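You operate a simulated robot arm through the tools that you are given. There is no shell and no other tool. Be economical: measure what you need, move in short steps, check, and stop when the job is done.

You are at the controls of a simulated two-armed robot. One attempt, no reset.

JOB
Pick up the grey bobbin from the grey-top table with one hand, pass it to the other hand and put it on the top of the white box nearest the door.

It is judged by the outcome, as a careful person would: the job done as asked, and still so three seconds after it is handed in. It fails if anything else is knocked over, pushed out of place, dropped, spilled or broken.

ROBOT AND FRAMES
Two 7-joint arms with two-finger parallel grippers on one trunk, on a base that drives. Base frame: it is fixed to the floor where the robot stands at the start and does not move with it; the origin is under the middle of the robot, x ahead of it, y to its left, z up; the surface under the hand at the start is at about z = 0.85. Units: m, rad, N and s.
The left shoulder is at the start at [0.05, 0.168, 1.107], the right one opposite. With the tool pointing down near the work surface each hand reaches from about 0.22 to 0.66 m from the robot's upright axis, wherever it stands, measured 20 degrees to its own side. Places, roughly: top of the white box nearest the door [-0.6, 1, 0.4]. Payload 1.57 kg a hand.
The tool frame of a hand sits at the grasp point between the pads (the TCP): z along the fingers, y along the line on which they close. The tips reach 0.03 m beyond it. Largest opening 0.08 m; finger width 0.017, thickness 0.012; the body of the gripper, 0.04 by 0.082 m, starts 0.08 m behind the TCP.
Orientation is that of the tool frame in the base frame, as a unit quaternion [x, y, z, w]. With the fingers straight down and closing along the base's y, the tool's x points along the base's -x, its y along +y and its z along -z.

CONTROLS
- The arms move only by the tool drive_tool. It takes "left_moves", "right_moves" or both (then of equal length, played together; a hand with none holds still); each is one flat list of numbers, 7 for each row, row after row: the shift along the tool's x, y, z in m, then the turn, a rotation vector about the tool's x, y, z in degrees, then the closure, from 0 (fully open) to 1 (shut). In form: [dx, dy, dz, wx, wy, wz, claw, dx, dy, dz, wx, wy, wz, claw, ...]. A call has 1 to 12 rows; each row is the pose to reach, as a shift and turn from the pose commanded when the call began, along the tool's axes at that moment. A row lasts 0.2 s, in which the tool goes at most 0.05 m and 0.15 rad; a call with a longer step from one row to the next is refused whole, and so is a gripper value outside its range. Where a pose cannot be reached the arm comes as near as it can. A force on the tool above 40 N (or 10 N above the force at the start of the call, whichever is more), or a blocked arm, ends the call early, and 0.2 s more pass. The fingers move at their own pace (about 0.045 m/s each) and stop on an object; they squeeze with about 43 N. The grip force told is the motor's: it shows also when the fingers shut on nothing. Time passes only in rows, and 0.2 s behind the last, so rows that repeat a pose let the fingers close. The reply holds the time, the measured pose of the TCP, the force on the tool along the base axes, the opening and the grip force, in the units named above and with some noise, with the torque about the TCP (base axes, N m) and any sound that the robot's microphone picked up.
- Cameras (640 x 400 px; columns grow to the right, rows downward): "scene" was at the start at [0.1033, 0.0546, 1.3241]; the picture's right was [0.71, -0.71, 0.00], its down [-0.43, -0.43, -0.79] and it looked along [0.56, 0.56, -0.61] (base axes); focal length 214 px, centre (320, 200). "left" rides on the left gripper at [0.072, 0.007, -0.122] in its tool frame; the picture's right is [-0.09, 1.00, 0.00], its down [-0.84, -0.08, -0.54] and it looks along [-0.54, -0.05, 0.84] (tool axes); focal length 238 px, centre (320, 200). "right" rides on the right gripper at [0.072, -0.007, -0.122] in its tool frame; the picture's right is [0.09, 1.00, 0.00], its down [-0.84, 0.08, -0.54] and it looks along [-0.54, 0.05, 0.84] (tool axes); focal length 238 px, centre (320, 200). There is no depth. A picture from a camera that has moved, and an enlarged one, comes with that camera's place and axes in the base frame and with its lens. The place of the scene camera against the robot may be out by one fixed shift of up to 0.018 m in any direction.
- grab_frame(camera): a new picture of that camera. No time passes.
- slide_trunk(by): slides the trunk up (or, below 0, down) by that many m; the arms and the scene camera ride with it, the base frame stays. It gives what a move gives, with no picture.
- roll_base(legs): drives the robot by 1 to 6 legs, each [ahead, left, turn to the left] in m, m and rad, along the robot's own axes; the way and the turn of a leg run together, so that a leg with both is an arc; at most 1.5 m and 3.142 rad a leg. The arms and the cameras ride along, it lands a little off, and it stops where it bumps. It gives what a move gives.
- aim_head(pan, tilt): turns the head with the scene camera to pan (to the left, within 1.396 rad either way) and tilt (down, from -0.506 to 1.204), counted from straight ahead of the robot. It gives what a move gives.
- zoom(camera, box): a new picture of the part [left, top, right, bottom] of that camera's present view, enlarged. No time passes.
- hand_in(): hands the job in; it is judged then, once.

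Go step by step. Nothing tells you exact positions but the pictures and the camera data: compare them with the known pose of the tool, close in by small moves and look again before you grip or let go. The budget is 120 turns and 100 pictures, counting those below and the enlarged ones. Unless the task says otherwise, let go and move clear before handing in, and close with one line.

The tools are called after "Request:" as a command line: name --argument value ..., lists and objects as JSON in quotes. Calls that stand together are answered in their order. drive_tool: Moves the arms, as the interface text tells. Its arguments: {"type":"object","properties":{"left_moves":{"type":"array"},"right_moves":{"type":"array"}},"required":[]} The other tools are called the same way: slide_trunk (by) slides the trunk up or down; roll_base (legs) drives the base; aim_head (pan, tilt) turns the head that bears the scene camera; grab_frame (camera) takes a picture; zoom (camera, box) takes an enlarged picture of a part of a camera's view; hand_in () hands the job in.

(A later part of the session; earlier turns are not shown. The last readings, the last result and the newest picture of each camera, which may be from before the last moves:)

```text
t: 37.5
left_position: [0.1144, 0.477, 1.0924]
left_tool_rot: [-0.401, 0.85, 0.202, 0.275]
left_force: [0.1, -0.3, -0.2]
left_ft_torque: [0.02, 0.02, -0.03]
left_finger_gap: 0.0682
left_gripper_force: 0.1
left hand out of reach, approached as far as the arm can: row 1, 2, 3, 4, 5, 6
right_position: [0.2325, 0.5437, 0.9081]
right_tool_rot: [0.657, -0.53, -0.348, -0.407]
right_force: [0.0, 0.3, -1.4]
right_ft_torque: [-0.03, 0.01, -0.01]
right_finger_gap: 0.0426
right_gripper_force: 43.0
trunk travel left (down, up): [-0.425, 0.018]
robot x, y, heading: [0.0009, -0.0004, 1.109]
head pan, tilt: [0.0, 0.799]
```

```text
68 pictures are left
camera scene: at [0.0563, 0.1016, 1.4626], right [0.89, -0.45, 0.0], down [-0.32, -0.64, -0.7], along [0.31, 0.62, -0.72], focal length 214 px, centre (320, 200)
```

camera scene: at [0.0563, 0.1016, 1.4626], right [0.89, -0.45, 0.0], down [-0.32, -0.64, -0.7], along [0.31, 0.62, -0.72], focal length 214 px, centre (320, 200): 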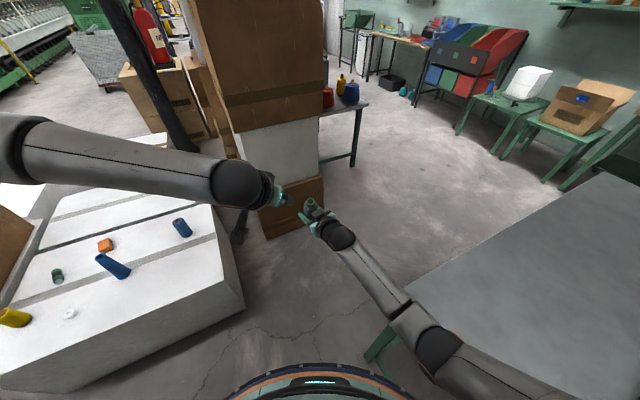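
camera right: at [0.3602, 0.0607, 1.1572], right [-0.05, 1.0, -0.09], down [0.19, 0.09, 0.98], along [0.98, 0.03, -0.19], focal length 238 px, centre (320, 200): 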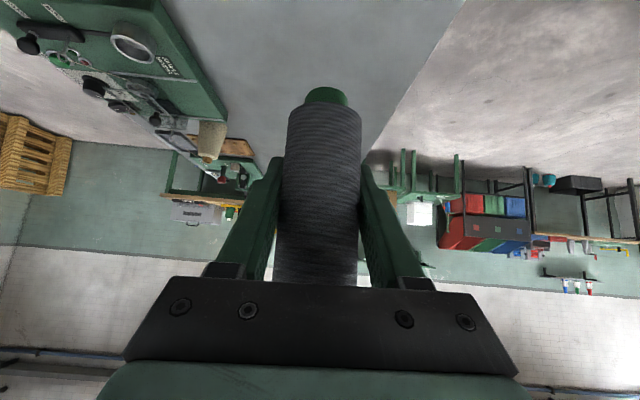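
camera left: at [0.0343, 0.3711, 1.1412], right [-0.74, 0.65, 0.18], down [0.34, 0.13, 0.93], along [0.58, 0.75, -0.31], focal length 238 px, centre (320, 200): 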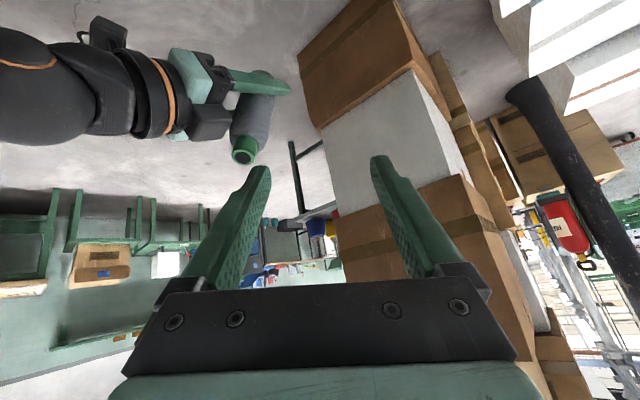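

The left elbow is stuck in a raised, outward posture, while the right one is low. I'll lower the left hand with a slight inward yaw, well clear of the right, to let its elbow drop.

Request:
drive_tool --left_moves '[0.011, 0.008, 0.026, 2.5, -0.5, 3.1, 0.15, 0.022, 0.017, 0.052, 5, -1, 6.1, 0.15, 0.033, 0.025, 0.079, 7.6, -1.5, 9.2, 0.15, 0.044, 0.034, 0.105, 10, -2, 12.2, 0.15, 0.0554, 0.042, 0.131, 12.6, -2.5, 15.3, 0.15, 0.0554, 0.042, 0.131, 12.6, -2.5, 15.3, 0.15]'

Request:
grab_frame --camera "scene"

```text
t: 38.9
left_position: [0.0816, 0.5456, 0.9747]
left_tool_rot: [-0.247, 0.907, 0.151, 0.306]
left_force: [-0.1, 0.6, -0.1]
left_ft_torque: [-0.01, -0.01, -0.01]
left_finger_gap: 0.068
left_gripper_force: 0.0
left hand out of reach, approached as far as the arm can: row 4, 5, 6
right_position: [0.2319, 0.5439, 0.9075]
right_tool_rot: [0.657, -0.53, -0.349, -0.407]
right_force: [0.1, 0.4, -1.2]
right_ft_torque: [-0.02, -0.01, -0.01]
right_finger_gap: 0.0425
right_gripper_force: 42.9
trunk travel left (down, up): [-0.425, 0.018]
robot x, y, heading: [0.0019, 0.0004, 1.104]
head pan, tilt: [0.0, 0.799]
```

```text
67 pictures are left
camera scene: at [0.0563, 0.1014, 1.4626], right [0.89, -0.45, 0.0], down [-0.32, -0.64, -0.7], along [0.31, 0.62, -0.72], focal length 214 px, centre (320, 200)
```

scene: 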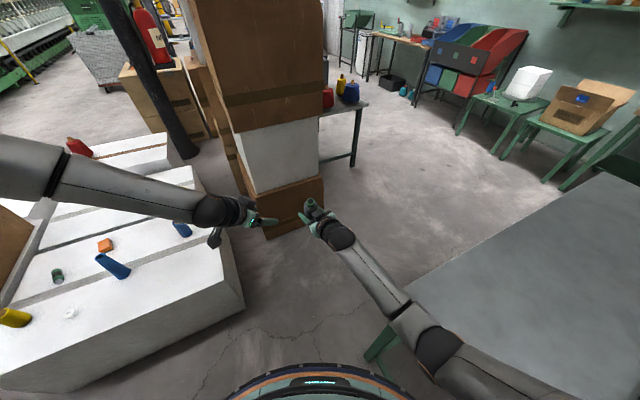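

The left arm works best on its own side. The better plan is to yaw the right hand further, to about 65° left, so it carries the bobbin over to the left hand's comfortable zone. First I'll send the left hand back to vertical, out of the way.

Request:
drive_tool --left_moves '[-0.0018, 0.0053, -0.0259, -1.42, 4.4, -6.16, 0.1, -0.0036, 0.0106, -0.0518, -2.84, 8.8, -12.3, 0.1, -0.0054, 0.0159, -0.0777, -4.27, 13.2, -18.5, 0.1, -0.0072, 0.0212, -0.1036, -5.7, 17.6, -24.6, 0.1, -0.009, 0.0265, -0.1294, -7.1, 22, -30.8, 0.1, -0.0109, 0.0318, -0.1553, -8.5, 26.4, -36.9, 0.1, -0.0127, 0.0371, -0.1812, -9.96, 30.8, -43.1, 0.1, -0.0145, 0.0424, -0.207, -11.4, 35.2, -49.2, 0.1, -0.0163, 0.0477, -0.233, -12.8, 39.6, -55.4, 0.1, -0.0163, 0.0477, -0.233, -12.8, 39.6, -55.4, 0.1]'

```text
t: 41.1
left_position: [-0.0458, 0.4909, 1.172]
left_tool_rot: [-0.698, 0.716, -0.001, -0.001]
left_force: [0.2, -0.1, -0.3]
left_ft_torque: [0.0, 0.01, 0.01]
left_finger_gap: 0.0719
left_gripper_force: 0.0
right_position: [0.2328, 0.5441, 0.9066]
right_tool_rot: [0.657, -0.53, -0.349, -0.408]
right_force: [-0.2, -0.3, -1.7]
right_ft_torque: [0.04, -0.01, 0.03]
right_finger_gap: 0.0426
right_gripper_force: 43.1
trunk travel left (down, up): [-0.425, 0.018]
robot x, y, heading: [0.0008, -0.0006, 1.105]
head pan, tilt: [0.0, 0.799]
```

Left is back in a comfortable vertical pose. I'll now swing the right hand and bobbin to robot-frame (0.48, 0.155, 0.955), pointing about 65° left with the bobbin upright.

Request:
drive_tool --right_moves '[-0.009, 0.0249, -0.0097, -5.28, 2.72, -1.83, 1, -0.018, 0.0498, -0.0193, -10.6, 5.43, -3.67, 1, -0.027, 0.0748, -0.029, -15.85, 8.15, -5.5, 1, -0.036, 0.0997, -0.0387, -21.1, 10.9, -7.3, 1, -0.045, 0.1246, -0.0483, -26.4, 13.6, -9.2, 1, -0.054, 0.1495, -0.058, -31.7, 16.3, -11, 1, -0.054, 0.1495, -0.058, -31.7, 16.3, -11, 1]'

Request:
grab_frame --camera "scene"

Request:
grab_frame --camera "left"

```text
t: 42.7
left_position: [-0.0461, 0.4894, 1.172]
left_tool_rot: [-0.696, 0.718, 0.0, -0.001]
left_force: [0.5, 0.0, -0.3]
left_ft_torque: [0.0, -0.03, 0.05]
left_finger_gap: 0.072
left_gripper_force: 0.0
right_position: [0.0784, 0.496, 0.9556]
right_tool_rot: [0.832, -0.402, -0.345, -0.165]
right_force: [-0.2, 0.0, -2.1]
right_ft_torque: [0.02, -0.02, 0.01]
right_finger_gap: 0.0423
right_gripper_force: 43.1
trunk travel left (down, up): [-0.425, 0.018]
robot x, y, heading: [-0.0014, 0.0009, 1.107]
head pan, tilt: [0.0, 0.799]
```

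```text
66 pictures are left
camera scene: at [0.0564, 0.1015, 1.4626], right [0.89, -0.45, 0.0], down [-0.32, -0.64, -0.7], along [0.31, 0.62, -0.72], focal length 214 px, centre (320, 200)
```

scene: 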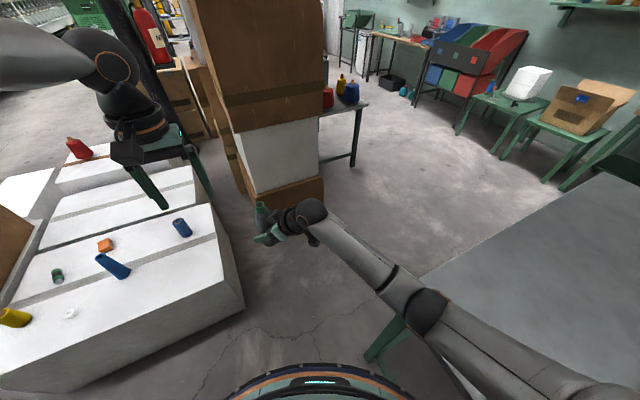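

```text
65 pictures are left
camera left: at [-0.0541, 0.4186, 1.2922], right [-0.99, 0.12, 0.0], down [0.1, 0.83, 0.54], along [0.06, 0.54, -0.84], focal length 238 px, centre (320, 200)
```

left: 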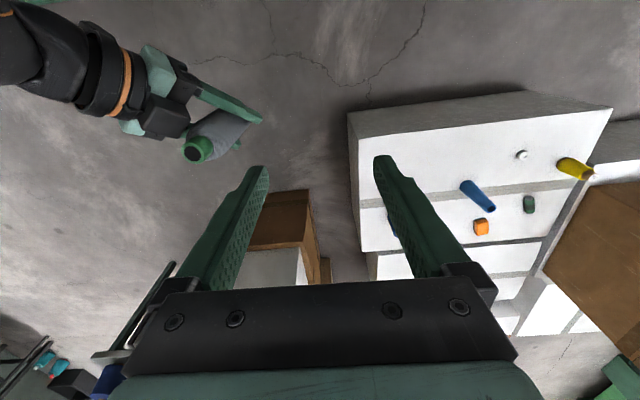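

Both hands are in workable places. The bobbin stands upright with its top near (0.076, 0.491, 1.07). I'll move the left hand over it.

Request:
drive_tool --left_moves '[-0.001, -0.03, 0.005, 0, 0, 0, 0.1, -0.0025, -0.06, 0.01, 0, 0, 0, 0.1, -0.004, -0.09, 0.02, 0, 0, 0, 0.1, -0.005, -0.122, 0.035, 0, 0, 0, 0.1, -0.005, -0.122, 0.042, 0, 0, 0, 0.1, -0.005, -0.122, 0.042, 0, 0, 0, 0.1]'

Request:
grab_frame --camera "left"

Request:
grab_frame --camera "scene"

```text
t: 44.1
left_position: [0.0681, 0.4883, 1.127]
left_tool_rot: [-0.697, 0.717, 0.0, 0.0]
left_force: [-0.1, -0.2, -0.9]
left_ft_torque: [0.0, -0.03, 0.0]
left_finger_gap: 0.072
left_gripper_force: 0.1
left hand out of reach, approached as far as the arm can: row 4, 5, 6
right_position: [0.077, 0.4977, 0.9565]
right_tool_rot: [0.831, -0.402, -0.346, -0.167]
right_force: [-0.8, 0.6, -0.6]
right_ft_torque: [0.02, 0.0, 0.02]
right_finger_gap: 0.0422
right_gripper_force: 42.8
trunk travel left (down, up): [-0.425, 0.018]
robot x, y, heading: [-0.0012, -0.003, 1.109]
head pan, tilt: [0.0, 0.799]
```

```text
64 pictures are left
camera left: at [0.061, 0.4172, 1.248], right [-0.99, 0.12, 0.0], down [0.1, 0.83, 0.54], along [0.06, 0.54, -0.84], focal length 238 px, centre (320, 200)
```

left: 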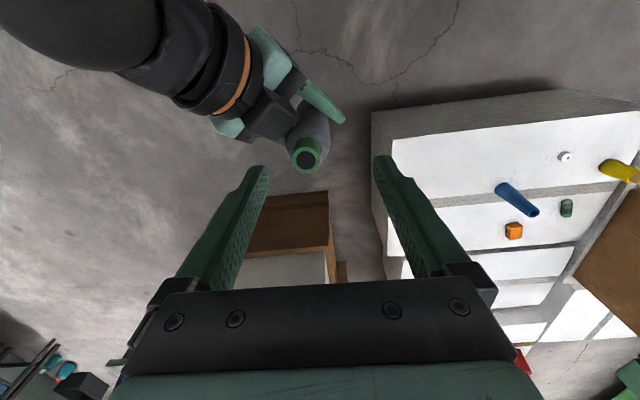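

```text
63 pictures are left
camera scene: at [0.0562, 0.1016, 1.4626], right [0.89, -0.45, 0.0], down [-0.32, -0.64, -0.7], along [0.31, 0.62, -0.72], focal length 214 px, centre (320, 200)
```

scene: 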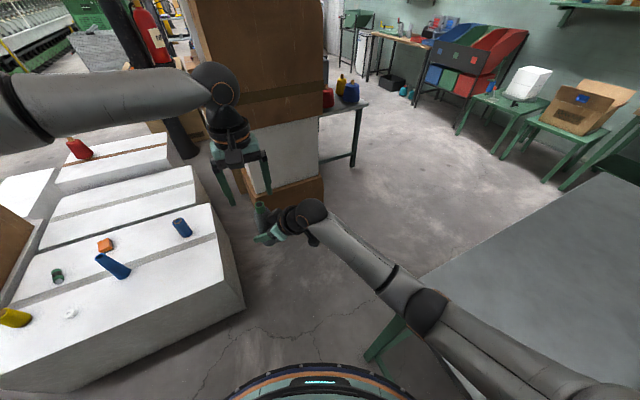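

The left hand is almost over the bobbin, about 10 mm short in x. I'll correct that while lowering halfway, then check.

Request:
drive_tool --left_moves '[0, -0.005, 0.015, 0, 0, 0, 0.1, 0, -0.01, 0.03, 0, 0, 0, 0.1, 0, -0.01, 0.04, 0, 0, 0, 0.1, 0, -0.01, 0.04, 0, 0, 0, 0.1]'

Request:
grab_frame --camera "left"

```text
t: 45.1
left_position: [0.065, 0.4854, 1.0908]
left_tool_rot: [-0.697, 0.717, 0.0, 0.0]
left_force: [-0.2, 0.6, 0.2]
left_ft_torque: [0.02, 0.01, -0.01]
left_finger_gap: 0.072
left_gripper_force: 0.1
left hand out of reach, approached as far as the arm can: row 1, 2, 3, 4
right_position: [0.0772, 0.498, 0.9562]
right_tool_rot: [0.831, -0.402, -0.346, -0.168]
right_force: [0.4, -1.2, -0.8]
right_ft_torque: [0.01, 0.0, 0.03]
right_finger_gap: 0.0425
right_gripper_force: 43.1
trunk travel left (down, up): [-0.425, 0.018]
robot x, y, heading: [0.0006, 0.0001, 1.105]
head pan, tilt: [0.0, 0.799]
```

```text
62 pictures are left
camera left: at [0.057, 0.4144, 1.2113], right [-0.99, 0.12, 0.0], down [0.1, 0.83, 0.54], along [0.06, 0.54, -0.84], focal length 238 px, centre (320, 200)
```

left: 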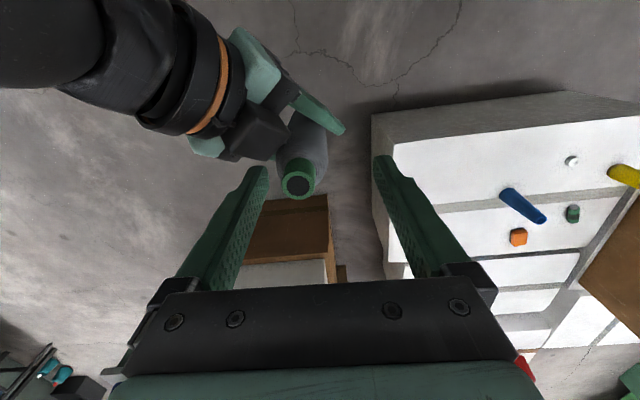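

The bobbin's axis is at x≈0.079 and the left hand is at 0.065. I'll shift the bobbin 12 mm with the right hand, then lower the left hand onto it.

Request:
drive_tool --right_moves '[-0.0018, 0.0056, 0.0018, 0, 0, 0, 1, -0.0036, 0.0113, 0.0036, 0, 0, 0, 1, -0.0036, 0.0113, 0.0036, 0, 0, 0, 1]'

Request:
drive_tool --left_moves '[0, 0, 0.015, 0, 0, 0, 0.1, 0, 0, 0.03, 0, 0, 0, 0.1, 0, 0, 0.03, 0, 0, 0, 0.1]'

Request:
grab_frame --camera "left"

```text
t: 45.9
left_position: [0.0642, 0.486, 1.0909]
left_tool_rot: [-0.698, 0.716, 0.0, 0.0]
left_force: [-0.3, 0.5, -1.1]
left_ft_torque: [0.0, 0.0, -0.01]
left_finger_gap: 0.0718
left_gripper_force: 0.1
right_position: [0.0756, 0.4973, 0.957]
right_tool_rot: [0.831, -0.404, -0.339, -0.174]
right_force: [0.0, 1.2, -1.0]
right_ft_torque: [0.05, 0.02, 0.01]
right_finger_gap: 0.0427
right_gripper_force: 43.2
trunk travel left (down, up): [-0.425, 0.018]
robot x, y, heading: [-0.0006, -0.0013, 1.108]
head pan, tilt: [0.0, 0.799]
```

```text
t: 46.6
left_position: [0.0633, 0.488, 1.0703]
left_tool_rot: [-0.698, 0.716, -0.002, 0.012]
left_force: [0.8, 2.0, 0.4]
left_ft_torque: [0.02, -0.03, 0.07]
left_finger_gap: 0.073
left_gripper_force: 0.1
left hand out of reach, approached as far as the arm can: row 2, 3
right_position: [0.0776, 0.4948, 0.9497]
right_tool_rot: [0.835, -0.409, -0.329, -0.168]
right_force: [-1.6, -2.2, -1.2]
right_ft_torque: [0.12, -0.06, -0.07]
right_finger_gap: 0.0425
right_gripper_force: 43.1
trunk travel left (down, up): [-0.425, 0.018]
robot x, y, heading: [-0.0005, -0.0008, 1.11]
head pan, tilt: [0.0, 0.799]
stopped in row 3 (right hand): the force on the tool passed its limit at 41 N (the readings are from after the stop); the commanded pose is now the measured one
```

```text
61 pictures are left
camera left: at [0.0532, 0.4152, 1.1898], right [-0.99, 0.12, -0.02], down [0.09, 0.83, 0.56], along [0.08, 0.55, -0.83], focal length 238 px, centre (320, 200)
```

left: 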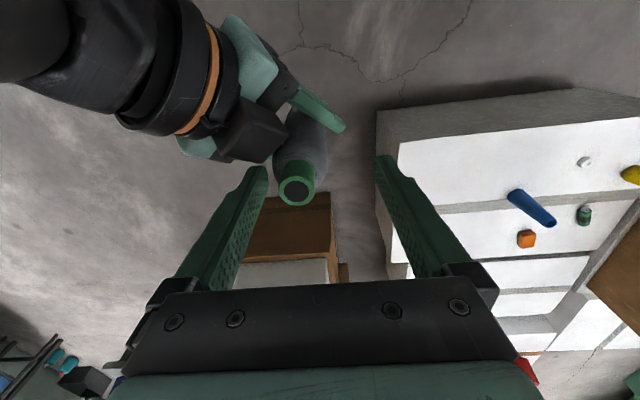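

A left finger touched the right gripper's knuckle, so I stopped. I'll lift the left hand and yaw it about 35° so its fingers close across the right hand's approach direction instead of towards its palm.

Request:
drive_tool --left_moves '[0, 0, -0.02, 0, 0, 0, 0.1, 0, 0, -0.04, 0, 0, 0, 0.1, 0, 0, -0.04, 0, 0, -7, 0.1, 0, 0, -0.04, 0, 0, -14, 0.1, 0, 0, -0.04, 0, 0, -21, 0.1, 0, 0, -0.04, 0, 0, -28, 0.1, 0, 0, -0.04, 0, 0, -35, 0.1, 0, -0.012, -0.04, 0, 0, -35, 0.1, 0, -0.012, -0.04, 0, 0, -35, 0.1]'

Request:
grab_frame --camera "left"

```text
t: 48.6
left_position: [0.0732, 0.4868, 1.1106]
left_tool_rot: [0.881, -0.473, 0.005, -0.011]
left_force: [0.3, 0.3, -0.2]
left_ft_torque: [0.0, -0.04, -0.02]
left_finger_gap: 0.072
left_gripper_force: 0.0
right_position: [0.0782, 0.4967, 0.9497]
right_tool_rot: [0.834, -0.408, -0.331, -0.168]
right_force: [0.0, 0.1, -0.7]
right_ft_torque: [0.02, -0.01, 0.03]
right_finger_gap: 0.0425
right_gripper_force: 43.0
trunk travel left (down, up): [-0.425, 0.018]
robot x, y, heading: [0.0039, 0.0044, 1.108]
head pan, tilt: [0.0, 0.799]
```

```text
60 pictures are left
camera left: at [0.1052, 0.4215, 1.2313], right [-0.88, -0.47, -0.02], down [-0.41, 0.73, 0.54], along [-0.24, 0.49, -0.84], focal length 238 px, centre (320, 200)
```

left: 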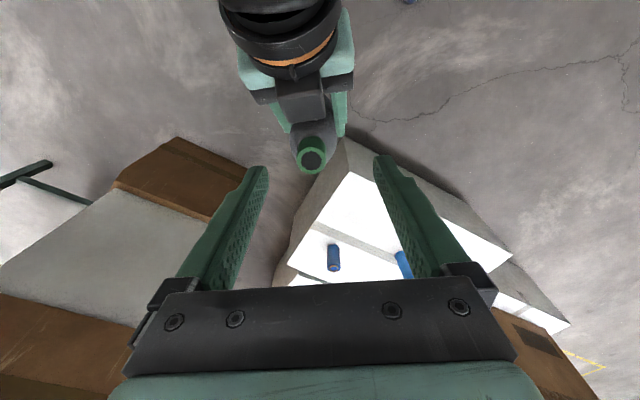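

The alignment is now very good, with the bobbin centred between the left fingers. I'll apply a small correction and lower onto it.

Request:
drive_tool --left_moves '[0.002, -0.004, 0.015, 0, 0, 0, 0.1, 0.003, -0.007, 0.03, 0, 0, 0, 0.1, 0.003, -0.007, 0.045, 0, 0, 0, 0.1, 0.003, -0.007, 0.06, 0, 0, 0, 0.1, 0.003, -0.007, 0.076, 0, 0, 0, 0.1, 0.003, -0.007, 0.076, 0, 0, 0, 0.1]'

Request:
grab_frame --camera "left"

```text
t: 50.0
left_position: [0.0585, 0.4867, 1.046]
left_tool_rot: [0.881, -0.473, 0.007, -0.014]
left_force: [7.4, 4.6, 11.7]
left_ft_torque: [0.33, -0.69, 0.01]
left_finger_gap: 0.0799
left_gripper_force: 4.7
left hand out of reach, approached as far as the arm can: row 1, 2, 3, 4, 5, 6
right_position: [0.0777, 0.4947, 0.947]
right_tool_rot: [0.836, -0.408, -0.328, -0.166]
right_force: [-7.1, -3.5, -13.9]
right_ft_torque: [0.22, -0.26, 0.02]
right_finger_gap: 0.0424
right_gripper_force: 43.2
trunk travel left (down, up): [-0.425, 0.018]
robot x, y, heading: [-0.0008, 0.0002, 1.106]
head pan, tilt: [0.0, 0.799]
```

```text
59 pictures are left
camera left: at [0.0906, 0.4212, 1.166], right [-0.88, -0.47, -0.03], down [-0.41, 0.73, 0.54], along [-0.23, 0.49, -0.84], focal length 238 px, centre (320, 200)
```

left: 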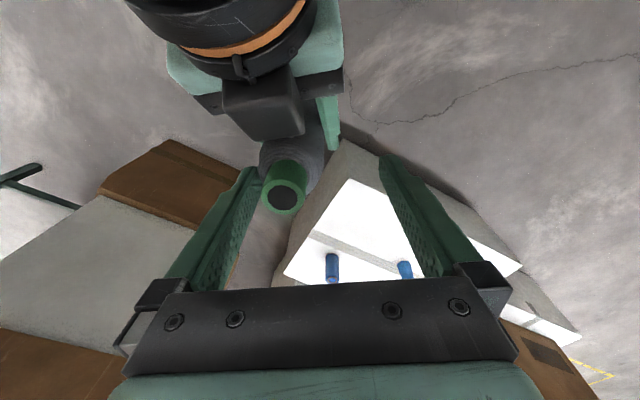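

Left drifted sideways as it came down and pressed the bobbin lightly. I'll raise it, then move the bobbin about 25 mm towards the left hand's side.

Request:
drive_tool --left_moves '[0, 0, -0.03, 0, 0, 0, 0.05, 0, 0, -0.065, 0, 0, 0, 0.05, 0, 0, -0.065, 0, 0, 0, 0.05]'

Request:
drive_tool --right_moves '[-0.0036, 0.0065, 0.0034, -3.5, 0, -3.5, 1, -0.0073, 0.013, 0.007, -7, 0, -7, 1, -0.011, 0.0195, 0.0104, -7, 0, -7, 1, -0.011, 0.0195, 0.0104, -7, 0, -7, 1]'

Request:
grab_frame --camera "left"

```text
t: 50.8
left_position: [0.058, 0.4834, 1.1099]
left_tool_rot: [0.881, -0.473, 0.005, -0.01]
left_force: [-0.8, 0.9, -0.3]
left_ft_torque: [-0.01, 0.01, 0.03]
left_finger_gap: 0.076
left_gripper_force: 0.1
right_position: [0.0788, 0.4949, 0.9486]
right_tool_rot: [0.834, -0.409, -0.33, -0.168]
right_force: [0.6, -0.8, -1.3]
right_ft_torque: [0.01, -0.02, -0.01]
right_finger_gap: 0.0422
right_gripper_force: 42.8
trunk travel left (down, up): [-0.425, 0.018]
robot x, y, heading: [-0.0006, -0.0037, 1.103]
head pan, tilt: [0.0, 0.799]
```

```text
t: 51.8
left_position: [0.0593, 0.4832, 1.1107]
left_tool_rot: [0.881, -0.474, 0.006, -0.01]
left_force: [-0.6, -0.3, 0.7]
left_ft_torque: [-0.01, -0.04, 0.0]
left_finger_gap: 0.076
left_gripper_force: 0.0
right_position: [0.0532, 0.4951, 0.9496]
right_tool_rot: [0.867, -0.335, -0.343, -0.136]
right_force: [-0.2, -0.2, -0.7]
right_ft_torque: [-0.01, 0.0, -0.03]
right_finger_gap: 0.0424
right_gripper_force: 42.9
trunk travel left (down, up): [-0.425, 0.018]
robot x, y, heading: [0.0004, -0.0008, 1.106]
head pan, tilt: [0.0, 0.799]
```

```text
58 pictures are left
camera left: at [0.0902, 0.4188, 1.2313], right [-0.88, -0.47, -0.02], down [-0.41, 0.73, 0.54], along [-0.24, 0.49, -0.84], focal length 238 px, centre (320, 200)
```

left: 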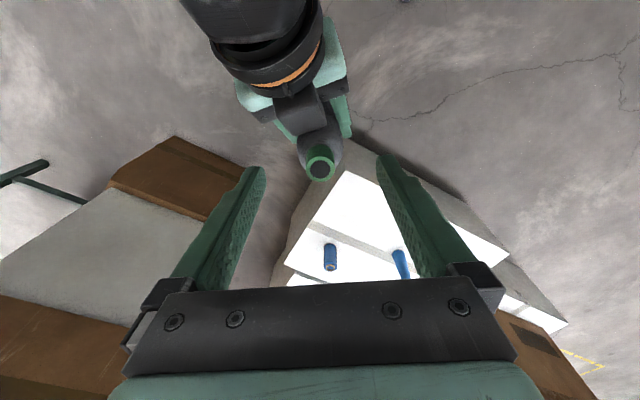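

The bobbin is now right under the left hand, within 5 mm. I'll lower the left hand again.

Request:
drive_tool --left_moves '[-0.003, 0, 0.015, 0, 0, 0, 0.05, -0.005, 0, 0.03, 0, 0, 0, 0.05, -0.005, 0, 0.045, 0, 0, 0, 0.05, -0.005, 0, 0.06, 0, 0, 0, 0.05, -0.005, 0, 0.077, 0, 0, 0, 0.05, -0.005, 0, 0.077, 0, 0, 0, 0.05]'

Request:
grab_frame --camera "left"

Request:
zoom --camera "scene" --box '[190, 100, 370, 280]'

```text
t: 53.2
left_position: [0.0539, 0.4869, 1.0341]
left_tool_rot: [0.881, -0.474, 0.006, -0.011]
left_force: [-0.2, 0.2, 0.1]
left_ft_torque: [0.03, 0.0, 0.01]
left_finger_gap: 0.0762
left_gripper_force: 0.2
left hand out of reach, approached as far as the arm can: row 5, 6
right_position: [0.0533, 0.4943, 0.9495]
right_tool_rot: [0.866, -0.335, -0.344, -0.137]
right_force: [0.7, 0.1, -0.8]
right_ft_torque: [0.01, 0.02, -0.02]
right_finger_gap: 0.0425
right_gripper_force: 43.2
trunk travel left (down, up): [-0.425, 0.018]
robot x, y, heading: [-0.0013, 0.0004, 1.105]
head pan, tilt: [0.0, 0.799]
```

```text
57 pictures are left
camera left: at [0.0861, 0.4225, 1.1552], right [-0.88, -0.47, -0.03], down [-0.41, 0.73, 0.54], along [-0.24, 0.49, -0.84], focal length 238 px, centre (320, 200)
```

left: 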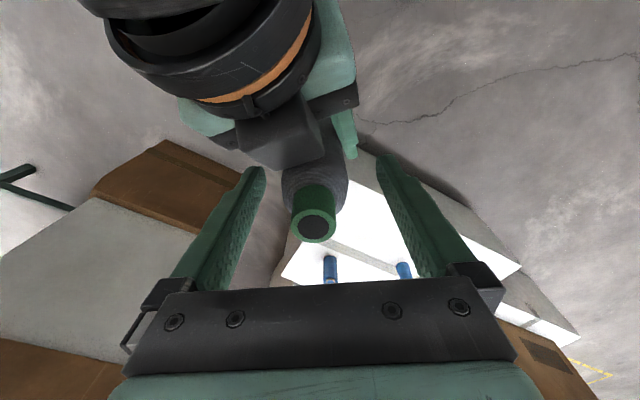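

```text
2.22 times, centred on (280, 190) of scene
camera zoom: at [0.0563, 0.1015, 1.4626], right [0.89, -0.45, 0.0], down [-0.32, -0.64, -0.7], along [0.31, 0.62, -0.72], focal length 477 px, centre (409, 222)
```

zoom: 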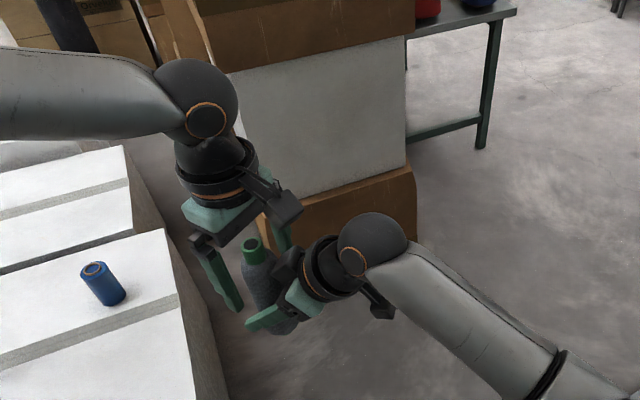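

The left fingers straddle the top of the bobbin with no contact force, so I'll close the left hand.

Request:
drive_tool --left_moves '[0, 0, 0, 0, 0, 0, 0.3, 0, 0, 0, 0, 0, 0, 0.5, 0, 0, 0, 0, 0, 0, 1, 0, 0, 0, 0, 0, 0, 1, 0, 0, 0, 0, 0, 0, 1, 0, 0, 0, 0, 0, 0, 1]'

Request:
grab_frame --camera "left"

```text
t: 54.6
left_position: [0.0554, 0.4872, 1.0351]
left_tool_rot: [0.881, -0.473, 0.007, -0.014]
left_force: [14.5, 15.4, -4.4]
left_ft_torque: [0.43, -0.36, -0.27]
left_finger_gap: 0.0426
left_gripper_force: 42.7
right_position: [0.0519, 0.4956, 0.9498]
right_tool_rot: [0.867, -0.334, -0.344, -0.137]
right_force: [-15.0, -14.4, 4.8]
right_ft_torque: [0.83, -0.94, 0.11]
right_finger_gap: 0.0424
right_gripper_force: 43.1
trunk travel left (down, up): [-0.425, 0.018]
robot x, y, heading: [0.001, -0.0037, 1.106]
head pan, tilt: [0.0, 0.799]
```

```text
55 pictures are left
camera left: at [0.0866, 0.4233, 1.156], right [-0.88, -0.47, -0.03], down [-0.41, 0.73, 0.54], along [-0.23, 0.49, -0.84], focal length 238 px, centre (320, 200)
```

left: 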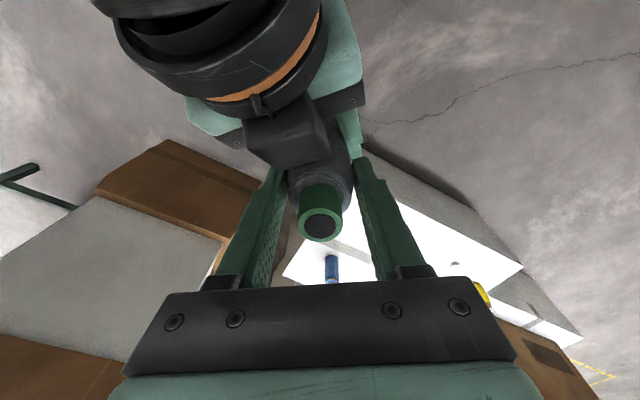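

Left has a full grip, with a 42.6 mm gap on the grey body. I'll open the right hand and then back it straight out.

Request:
drive_tool --right_moves '[0, 0, 0, 0, 0, 0, 0.4, 0, 0, 0, 0, 0, 0, 0.1, 0, 0, 0, 0, 0, 0, 0, 0, 0, 0, 0, 0, 0, 0]'

Request:
grab_frame --camera "right"

```text
t: 55.6
left_position: [0.054, 0.4881, 1.0349]
left_tool_rot: [0.881, -0.472, 0.005, -0.011]
left_force: [0.7, 0.0, 0.3]
left_ft_torque: [0.0, 0.01, 0.02]
left_finger_gap: 0.0428
left_gripper_force: 42.6
right_position: [0.0535, 0.4965, 0.9507]
right_tool_rot: [0.866, -0.336, -0.343, -0.138]
right_force: [-0.5, -0.1, 0.6]
right_ft_torque: [0.02, 0.0, -0.02]
right_finger_gap: 0.08
right_gripper_force: 0.1
trunk travel left (down, up): [-0.425, 0.018]
robot x, y, heading: [0.0005, -0.0015, 1.106]
head pan, tilt: [0.0, 0.799]
```

```text
54 pictures are left
camera right: at [0.1578, 0.409, 0.9902], right [-0.62, -0.78, -0.07], down [-0.23, 0.1, 0.97], along [-0.75, 0.62, -0.24], focal length 238 px, centre (320, 200)
```

right: 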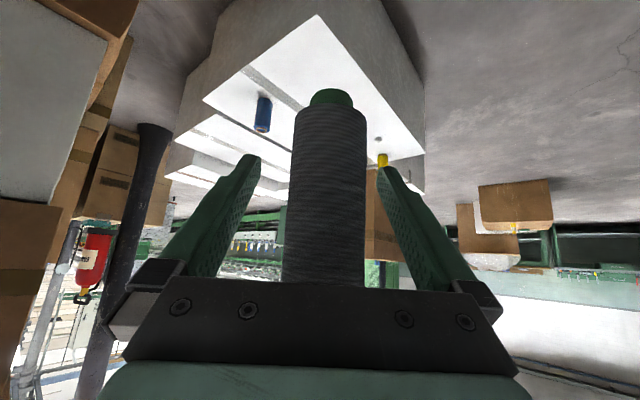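

The bobbin now hangs in the left hand alone. I'll retreat the right hand horizontally backward.

Request:
drive_tool --right_moves '[0.014, 0, -0.018, 0, 0, 0, 0, 0.028, 0, -0.036, 0, 0, 0, 0, 0.042, 0, -0.054, 0, 0, 0, 0, 0.056, 0, -0.072, 0, 0, 0, 0, 0.07, 0, -0.09, 0, 0, 0, 0, 0.07, 0, -0.09, 0, 0, 0, 0]'

Request:
grab_frame --camera "left"

Request:
grab_frame --camera "right"

```text
t: 57.0
left_position: [0.053, 0.4869, 1.0354]
left_tool_rot: [0.881, -0.474, 0.006, -0.012]
left_force: [0.0, -0.1, 1.1]
left_ft_torque: [0.02, 0.03, 0.01]
left_finger_gap: 0.043
left_gripper_force: 43.7
right_position: [0.135, 0.4189, 0.9665]
right_tool_rot: [0.866, -0.336, -0.344, -0.136]
right_force: [-0.5, 0.7, 0.0]
right_ft_torque: [0.01, -0.02, -0.02]
right_finger_gap: 0.0802
right_gripper_force: 0.0
trunk travel left (down, up): [-0.425, 0.018]
robot x, y, heading: [0.0007, -0.0029, 1.105]
head pan, tilt: [0.0, 0.799]
```

```text
53 pictures are left
camera left: at [0.0859, 0.4227, 1.1554], right [-0.88, -0.47, -0.03], down [-0.41, 0.73, 0.54], along [-0.24, 0.49, -0.84], focal length 238 px, centre (320, 200)
```

left: 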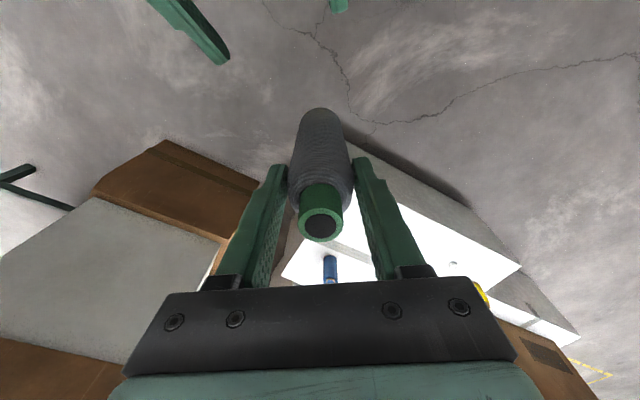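

```text
52 pictures are left
camera right: at [0.2402, 0.3327, 1.0064], right [-0.62, -0.78, -0.07], down [-0.23, 0.1, 0.97], along [-0.75, 0.62, -0.24], focal length 238 px, centre (320, 200)
```

right: 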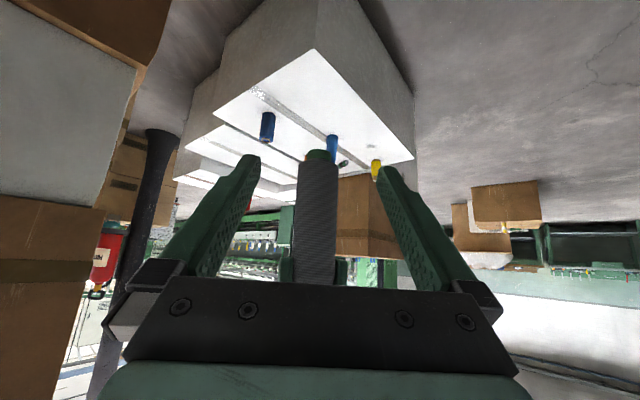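

The hand-over is complete. I'll tuck the right hand away to the right, then study the target box's top for a free spot.

Request:
drive_tool --right_moves '[0.018, -0.0105, -0.034, 0, 0, 0, 0, 0.036, -0.021, -0.068, 0, 0, 0, 0, 0.053, -0.032, -0.1, 0, 0, 0, 0, 0.071, -0.042, -0.135, 0, 0, 0, 0, 0.071, -0.042, -0.135, 0, 0, 0, 0.3]'

Request:
aim_head --pan 0.7 --tilt 0.8

Request:
grab_frame --camera "scene"

```text
t: 58.2
left_position: [0.0546, 0.4878, 1.0349]
left_tool_rot: [0.881, -0.473, 0.006, -0.01]
left_force: [-0.3, 0.6, 0.9]
left_ft_torque: [0.0, -0.04, 0.0]
left_finger_gap: 0.0429
left_gripper_force: 43.0
right_position: [0.2704, 0.3544, 1.0155]
right_tool_rot: [0.866, -0.336, -0.343, -0.136]
right_force: [-1.1, 0.0, 0.9]
right_ft_torque: [0.04, -0.02, -0.02]
right_finger_gap: 0.056
right_gripper_force: 0.1
trunk travel left (down, up): [-0.425, 0.018]
robot x, y, heading: [-0.0012, -0.001, 1.104]
head pan, tilt: [0.0, 0.799]
```

```text
t: 59.2
left_position: [0.0535, 0.4871, 1.0347]
left_tool_rot: [0.881, -0.474, 0.007, -0.012]
left_force: [-0.5, 0.3, 0.3]
left_ft_torque: [-0.02, 0.0, -0.02]
left_finger_gap: 0.0425
left_gripper_force: 42.6
right_position: [0.2708, 0.3547, 1.0148]
right_tool_rot: [0.867, -0.335, -0.344, -0.135]
right_force: [0.2, -0.3, -0.4]
right_ft_torque: [-0.02, -0.03, -0.01]
right_finger_gap: 0.056
right_gripper_force: 0.1
trunk travel left (down, up): [-0.425, 0.018]
robot x, y, heading: [-0.0002, -0.0006, 1.101]
head pan, tilt: [0.7, 0.799]
```

```text
51 pictures are left
camera scene: at [0.0013, 0.1078, 1.4626], right [0.97, 0.23, 0.0], down [0.17, -0.7, -0.7], along [-0.16, 0.68, -0.72], focal length 214 px, centre (320, 200)
```

scene: 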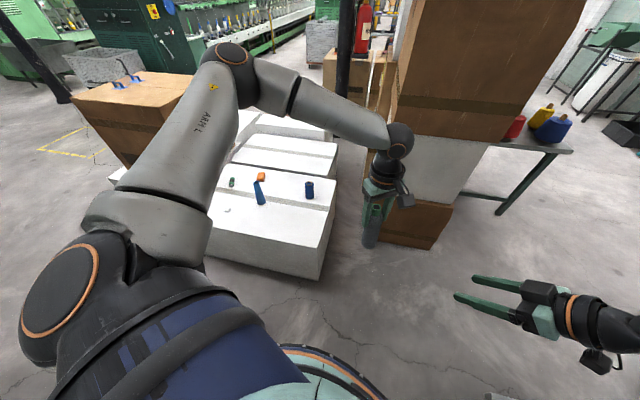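

The target box spans roughly x −1.1 to −0.13 and y 0.75 to 1.3. There is a free patch at about (−0.38, 0.87), clear of the blue cone and blue cup. I'll turn to face the box and drive up.

Request:
roll_base --legs '[[0, 0, 0.467], [0.2, 0.13, 0], [0.15, 0, 0]]'

Request:
aim_head --pan 0.4 --tilt 0.9

Request:
grab_frame --camera "scene"

Request:
grab_frame --camera "left"

```text
t: 63.4
left_position: [-0.3099, 0.8073, 1.035]
left_tool_rot: [0.967, -0.253, 0.003, -0.012]
left_force: [-0.2, -0.8, -1.2]
left_ft_torque: [-0.01, -0.01, -0.01]
left_finger_gap: 0.0429
left_gripper_force: 43.2
right_position: [-0.0552, 0.787, 1.014]
right_tool_rot: [0.921, -0.123, -0.366, -0.051]
right_force: [-0.4, 0.2, -0.8]
right_ft_torque: [-0.06, 0.0, -0.01]
right_finger_gap: 0.0558
right_gripper_force: 0.2
trunk travel left (down, up): [-0.425, 0.018]
robot x, y, heading: [-0.1382, 0.3482, 1.579]
head pan, tilt: [0.7, 0.799]
```

```text
t: 64.2
left_position: [-0.3098, 0.8063, 1.0343]
left_tool_rot: [0.967, -0.253, 0.003, -0.012]
left_force: [0.1, -1.1, -1.1]
left_ft_torque: [0.01, -0.02, 0.0]
left_finger_gap: 0.0429
left_gripper_force: 42.9
right_position: [-0.0565, 0.7869, 1.0158]
right_tool_rot: [0.921, -0.122, -0.365, -0.051]
right_force: [0.2, 0.2, 0.7]
right_ft_torque: [-0.02, -0.05, 0.0]
right_finger_gap: 0.056
right_gripper_force: 0.1
trunk travel left (down, up): [-0.425, 0.018]
robot x, y, heading: [-0.1313, 0.3476, 1.58]
head pan, tilt: [0.4, 0.901]
```

```text
50 pictures are left
camera scene: at [-0.1634, 0.4512, 1.4547], right [0.92, 0.4, 0.0], down [0.31, -0.72, -0.62], along [-0.25, 0.57, -0.78], focal length 214 px, centre (320, 200)
```

scene: 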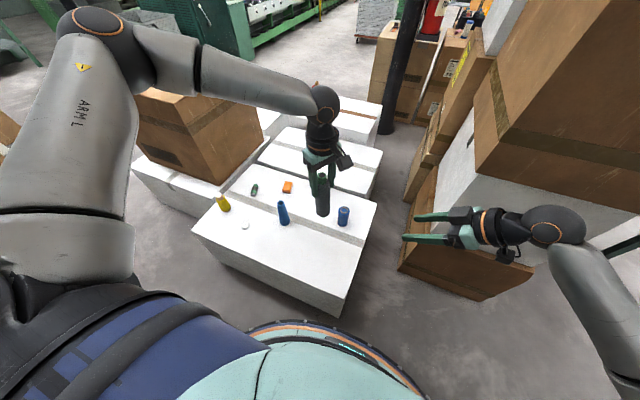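

```text
49 pictures are left
camera left: at [-0.2509, 0.7635, 1.1555], right [-0.57, -0.82, -0.03], down [-0.7, 0.47, 0.54], along [-0.44, 0.33, -0.84], focal length 238 px, centre (320, 200)
```

left: 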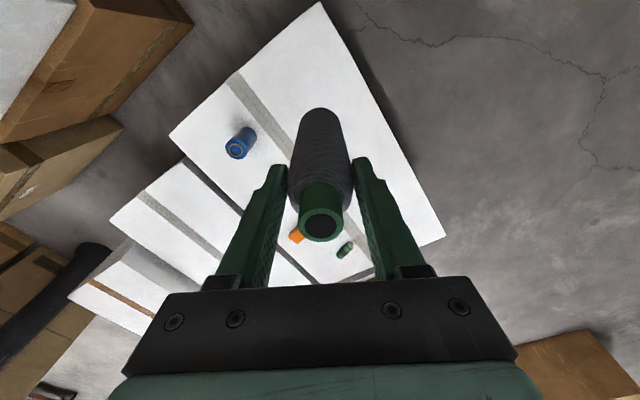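

The picture confirms the box top (x −1.07 to −0.165, y 0.735 to 1.32) and the free spot at (−0.38, 0.88). I'll move the hand above it and then lower the trunk.

Request:
slide_trunk --by -0.25

Request:
grab_frame --camera "scene"

```text
t: 66.8
left_position: [-0.3087, 0.8066, 0.7853]
left_tool_rot: [0.968, -0.252, 0.003, -0.013]
left_force: [-0.6, -0.7, -0.4]
left_ft_torque: [0.03, 0.0, -0.01]
left_finger_gap: 0.043
left_gripper_force: 42.7
right_position: [-0.0563, 0.7868, 0.7641]
right_tool_rot: [0.921, -0.123, -0.365, -0.051]
right_force: [0.1, -0.6, 0.0]
right_ft_torque: [-0.04, 0.01, 0.04]
right_finger_gap: 0.0559
right_gripper_force: 0.0
trunk travel left (down, up): [-0.175, 0.268]
robot x, y, heading: [-0.1334, 0.3519, 1.58]
head pan, tilt: [0.4, 0.901]
```

```text
48 pictures are left
camera scene: at [-0.1634, 0.4511, 1.2048], right [0.92, 0.4, 0.0], down [0.31, -0.72, -0.62], along [-0.25, 0.57, -0.78], focal length 214 px, centre (320, 200)
```

scene: 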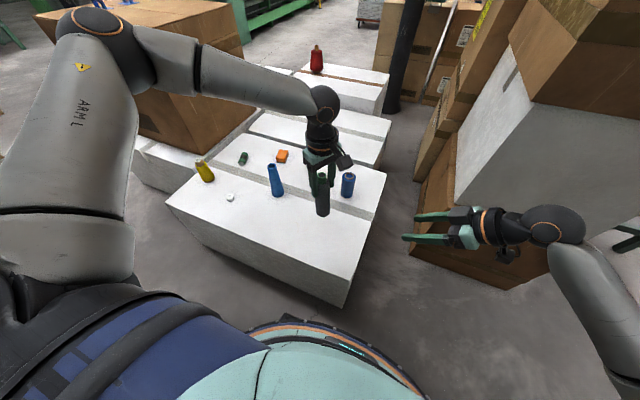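

The view is clear. I'll move the bobbin over the free spot.

Request:
drive_tool --left_moves '[-0.032, -0.01, 0, 0, 0, 0, 1, -0.065, -0.02, 0, 0, 0, 0, 1, -0.097, -0.03, 0.001, 0, 0, 0, 1, -0.097, -0.03, 0.001, 0, 0, 0, 1]'

Request:
slide_trunk --by -0.16

Request:
grab_frame --camera "scene"

Request:
grab_frame --camera "left"

```text
t: 67.8
left_position: [-0.3851, 0.8711, 0.7868]
left_tool_rot: [0.968, -0.252, 0.004, -0.013]
left_force: [-0.1, 0.3, -0.4]
left_ft_torque: [-0.01, 0.03, 0.02]
left_finger_gap: 0.0426
left_gripper_force: 42.7
left hand out of reach, approached as far as the arm can: row 2, 3, 4
right_position: [-0.0566, 0.7866, 0.7643]
right_tool_rot: [0.921, -0.122, -0.365, -0.051]
right_force: [-0.3, -0.4, 0.3]
right_ft_torque: [0.01, 0.0, 0.02]
right_finger_gap: 0.0559
right_gripper_force: 0.1
trunk travel left (down, up): [-0.175, 0.268]
robot x, y, heading: [-0.1373, 0.3464, 1.582]
head pan, tilt: [0.4, 0.901]
```

```text
t: 69.6
left_position: [-0.3847, 0.8715, 0.6285]
left_tool_rot: [0.967, -0.254, 0.004, -0.012]
left_force: [-0.3, 0.7, 0.0]
left_ft_torque: [-0.02, 0.01, 0.03]
left_finger_gap: 0.043
left_gripper_force: 42.9
right_position: [-0.0554, 0.7878, 0.6041]
right_tool_rot: [0.921, -0.123, -0.366, -0.052]
right_force: [0.4, -0.5, 0.6]
right_ft_torque: [0.02, -0.01, -0.02]
right_finger_gap: 0.056
right_gripper_force: 0.0
trunk travel left (down, up): [-0.015, 0.428]
robot x, y, heading: [-0.1316, 0.3518, 1.582]
head pan, tilt: [0.4, 0.901]
```

```text
47 pictures are left
camera scene: at [-0.1634, 0.4511, 1.0448], right [0.92, 0.4, 0.0], down [0.31, -0.72, -0.62], along [-0.25, 0.57, -0.78], focal length 214 px, centre (320, 200)
```

scene: 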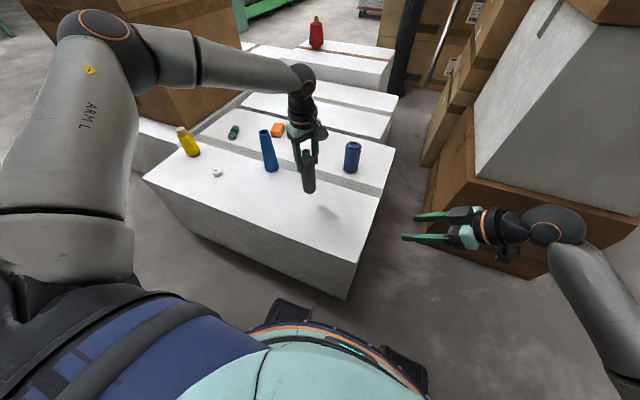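

```text
46 pictures are left
camera left: at [-0.3267, 0.8284, 0.7482], right [-0.57, -0.82, -0.03], down [-0.7, 0.47, 0.54], along [-0.43, 0.33, -0.84], focal length 238 px, centre (320, 200)
```

left: 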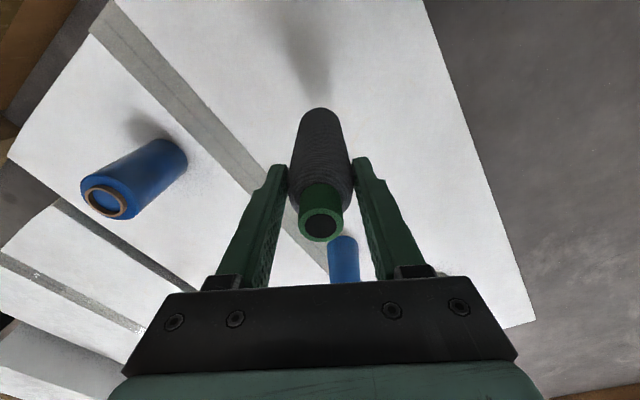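

The bobbin is over the free spot and aligned with the tool axis. I'll level the hand by 1.5° and lower most of the way.

Request:
drive_tool --left_moves '[0, 0, 0.02, -0.7, 0, 0, 1, 0, 0, 0.04, -1.5, 0, 0, 1, 0, 0, 0.055, -1.5, 0, 0, 1, 0, 0, 0.065, -1.5, 0, 0, 1, 0, 0, 0.065, -1.5, 0, 0, 1]'

Request:
zoom --camera "scene" --box '[240, 110, 400, 270]'

Request:
grab_frame --camera "left"

```text
t: 70.8
left_position: [-0.3989, 0.8488, 0.58]
left_tool_rot: [0.968, -0.253, 0.0, -0.001]
left_force: [0.2, 1.2, -1.1]
left_ft_torque: [-0.03, 0.0, -0.02]
left_finger_gap: 0.043
left_gripper_force: 43.0
left hand out of reach, approached as far as the arm can: row 1, 2, 3, 4, 5
right_position: [-0.0555, 0.7876, 0.6049]
right_tool_rot: [0.921, -0.122, -0.366, -0.052]
right_force: [0.2, -0.3, -0.7]
right_ft_torque: [0.0, 0.0, -0.01]
right_finger_gap: 0.056
right_gripper_force: 0.1
trunk travel left (down, up): [-0.015, 0.428]
robot x, y, heading: [-0.1349, 0.3498, 1.581]
head pan, tilt: [0.4, 0.901]
```

```text
2.50 times, centred on (320, 190) of scene
camera zoom: at [-0.1634, 0.4512, 1.0447], right [0.92, 0.4, 0.0], down [0.31, -0.72, -0.62], along [-0.25, 0.57, -0.78], focal length 536 px, centre (320, 225)
```

zoom: 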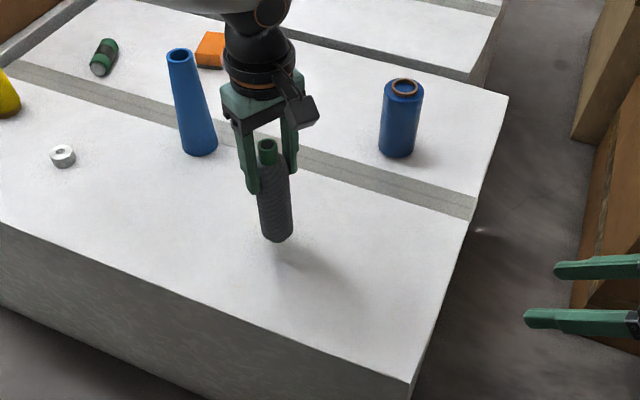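

```text
44 pictures are left
camera left: at [-0.3387, 0.8074, 0.7014], right [-0.57, -0.82, 0.0], down [-0.69, 0.48, 0.54], along [-0.44, 0.31, -0.84], focal length 238 px, centre (320, 200)
```

left: 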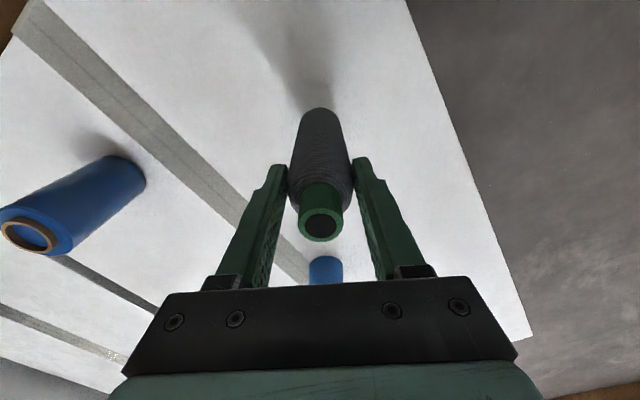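

The left hand is at its outer reach and slides back as it lowers. I'll creep the base forward 4 cm (there's about 14 cm of clearance) to gain room, then use the last of the trunk travel.

Request:
roll_base --legs '[[0.04, 0, 0]]'

Request:
drive_tool --left_moves '[0.005, 0.008, 0.006, 0, 0, 0, 1, 0.01, 0.017, 0.012, 0, 0, 0, 1, 0.012, 0.021, 0.02, 0, 0, 0, 1, 0.012, 0.021, 0.02, 0, 0, 0, 1]'

Request:
zoom --camera "scene" --box '[240, 110, 400, 270]'

```text
t: 71.7
left_position: [-0.3982, 0.8868, 0.5802]
left_tool_rot: [0.967, -0.254, 0.0, -0.001]
left_force: [-0.4, -0.1, -1.0]
left_ft_torque: [0.0, 0.01, 0.01]
left_finger_gap: 0.0427
left_gripper_force: 43.1
right_position: [-0.056, 0.8278, 0.6053]
right_tool_rot: [0.921, -0.123, -0.366, -0.052]
right_force: [-1.3, -0.8, -0.1]
right_ft_torque: [0.01, 0.0, 0.0]
right_finger_gap: 0.0561
right_gripper_force: 0.2
trunk travel left (down, up): [-0.015, 0.428]
robot x, y, heading: [-0.1356, 0.386, 1.585]
head pan, tilt: [0.4, 0.901]
```

```text
t: 72.7
left_position: [-0.3983, 0.8637, 0.5617]
left_tool_rot: [0.968, -0.253, 0.0, -0.002]
left_force: [0.1, -0.7, 5.2]
left_ft_torque: [-0.05, 0.16, -0.05]
left_finger_gap: 0.0428
left_gripper_force: 43.0
right_position: [-0.0559, 0.8257, 0.6046]
right_tool_rot: [0.92, -0.123, -0.367, -0.052]
right_force: [0.0, -0.4, -0.4]
right_ft_torque: [0.0, 0.02, 0.01]
right_finger_gap: 0.0561
right_gripper_force: 0.0
trunk travel left (down, up): [-0.015, 0.428]
robot x, y, heading: [-0.1351, 0.3894, 1.58]
head pan, tilt: [0.4, 0.901]
```

```text
2.50 times, centred on (320, 190) of scene
camera zoom: at [-0.1635, 0.4897, 1.0449], right [0.92, 0.4, 0.0], down [0.31, -0.72, -0.62], along [-0.25, 0.57, -0.78], focal length 536 px, centre (320, 225)
```

zoom: 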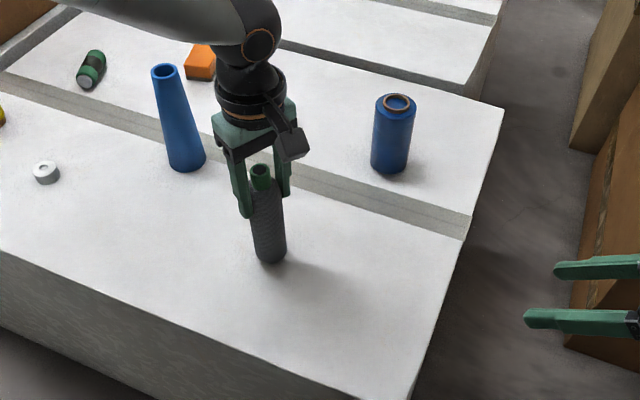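

The bobbin is touching the box: an upward force of 5 N has appeared and the shadow meets its base. I'll open the left hand gently.

Request:
drive_tool --left_moves '[0, 0, 0.001, 0, 0, 0, 0.8, 0, 0, 0.001, 0, 0, 0, 0.4, 0, 0, 0.001, 0, 0, 0, 0.2, 0, 0, 0.001, 0, 0, 0, 0.05, 0, 0, 0.001, 0, 0, 0, 0.05]'

Request:
grab_frame --camera "left"

Request:
zoom --camera "scene" --box '[240, 110, 400, 270]'

```text
t: 73.9
left_position: [-0.3991, 0.8639, 0.5599]
left_tool_rot: [0.967, -0.254, 0.0, 0.0]
left_force: [-0.7, 0.6, -0.2]
left_ft_torque: [-0.01, -0.01, -0.02]
left_finger_gap: 0.0761
left_gripper_force: 0.0
right_position: [-0.0551, 0.8264, 0.6048]
right_tool_rot: [0.921, -0.123, -0.366, -0.052]
right_force: [0.6, 0.3, 0.3]
right_ft_torque: [-0.02, 0.01, 0.01]
right_finger_gap: 0.0558
right_gripper_force: 0.0
trunk travel left (down, up): [-0.015, 0.428]
robot x, y, heading: [-0.1363, 0.3874, 1.58]
head pan, tilt: [0.4, 0.901]
```

```text
42 pictures are left
camera left: at [-0.3385, 0.8228, 0.6807], right [-0.57, -0.82, 0.0], down [-0.69, 0.48, 0.54], along [-0.44, 0.31, -0.84], focal length 238 px, centre (320, 200)
```

left: 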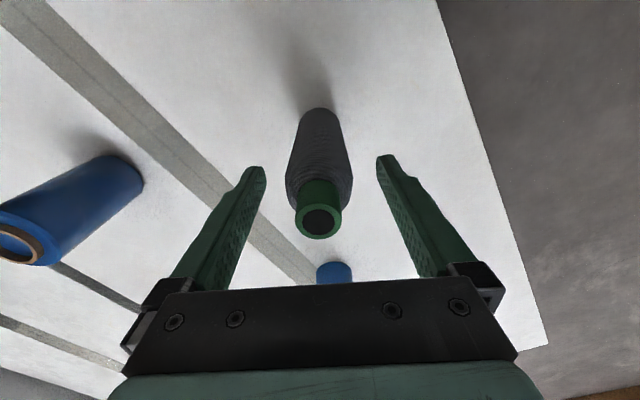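

```text
2.50 times, centred on (320, 190) of scene
camera zoom: at [-0.1637, 0.49, 1.0447], right [0.92, 0.4, 0.0], down [0.31, -0.72, -0.62], along [-0.25, 0.57, -0.78], focal length 536 px, centre (320, 225)
```

zoom: 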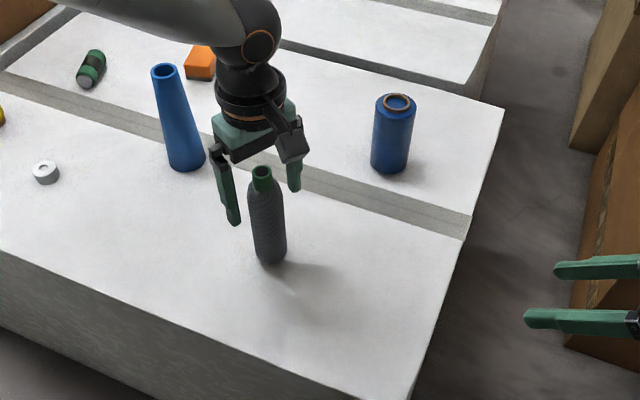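

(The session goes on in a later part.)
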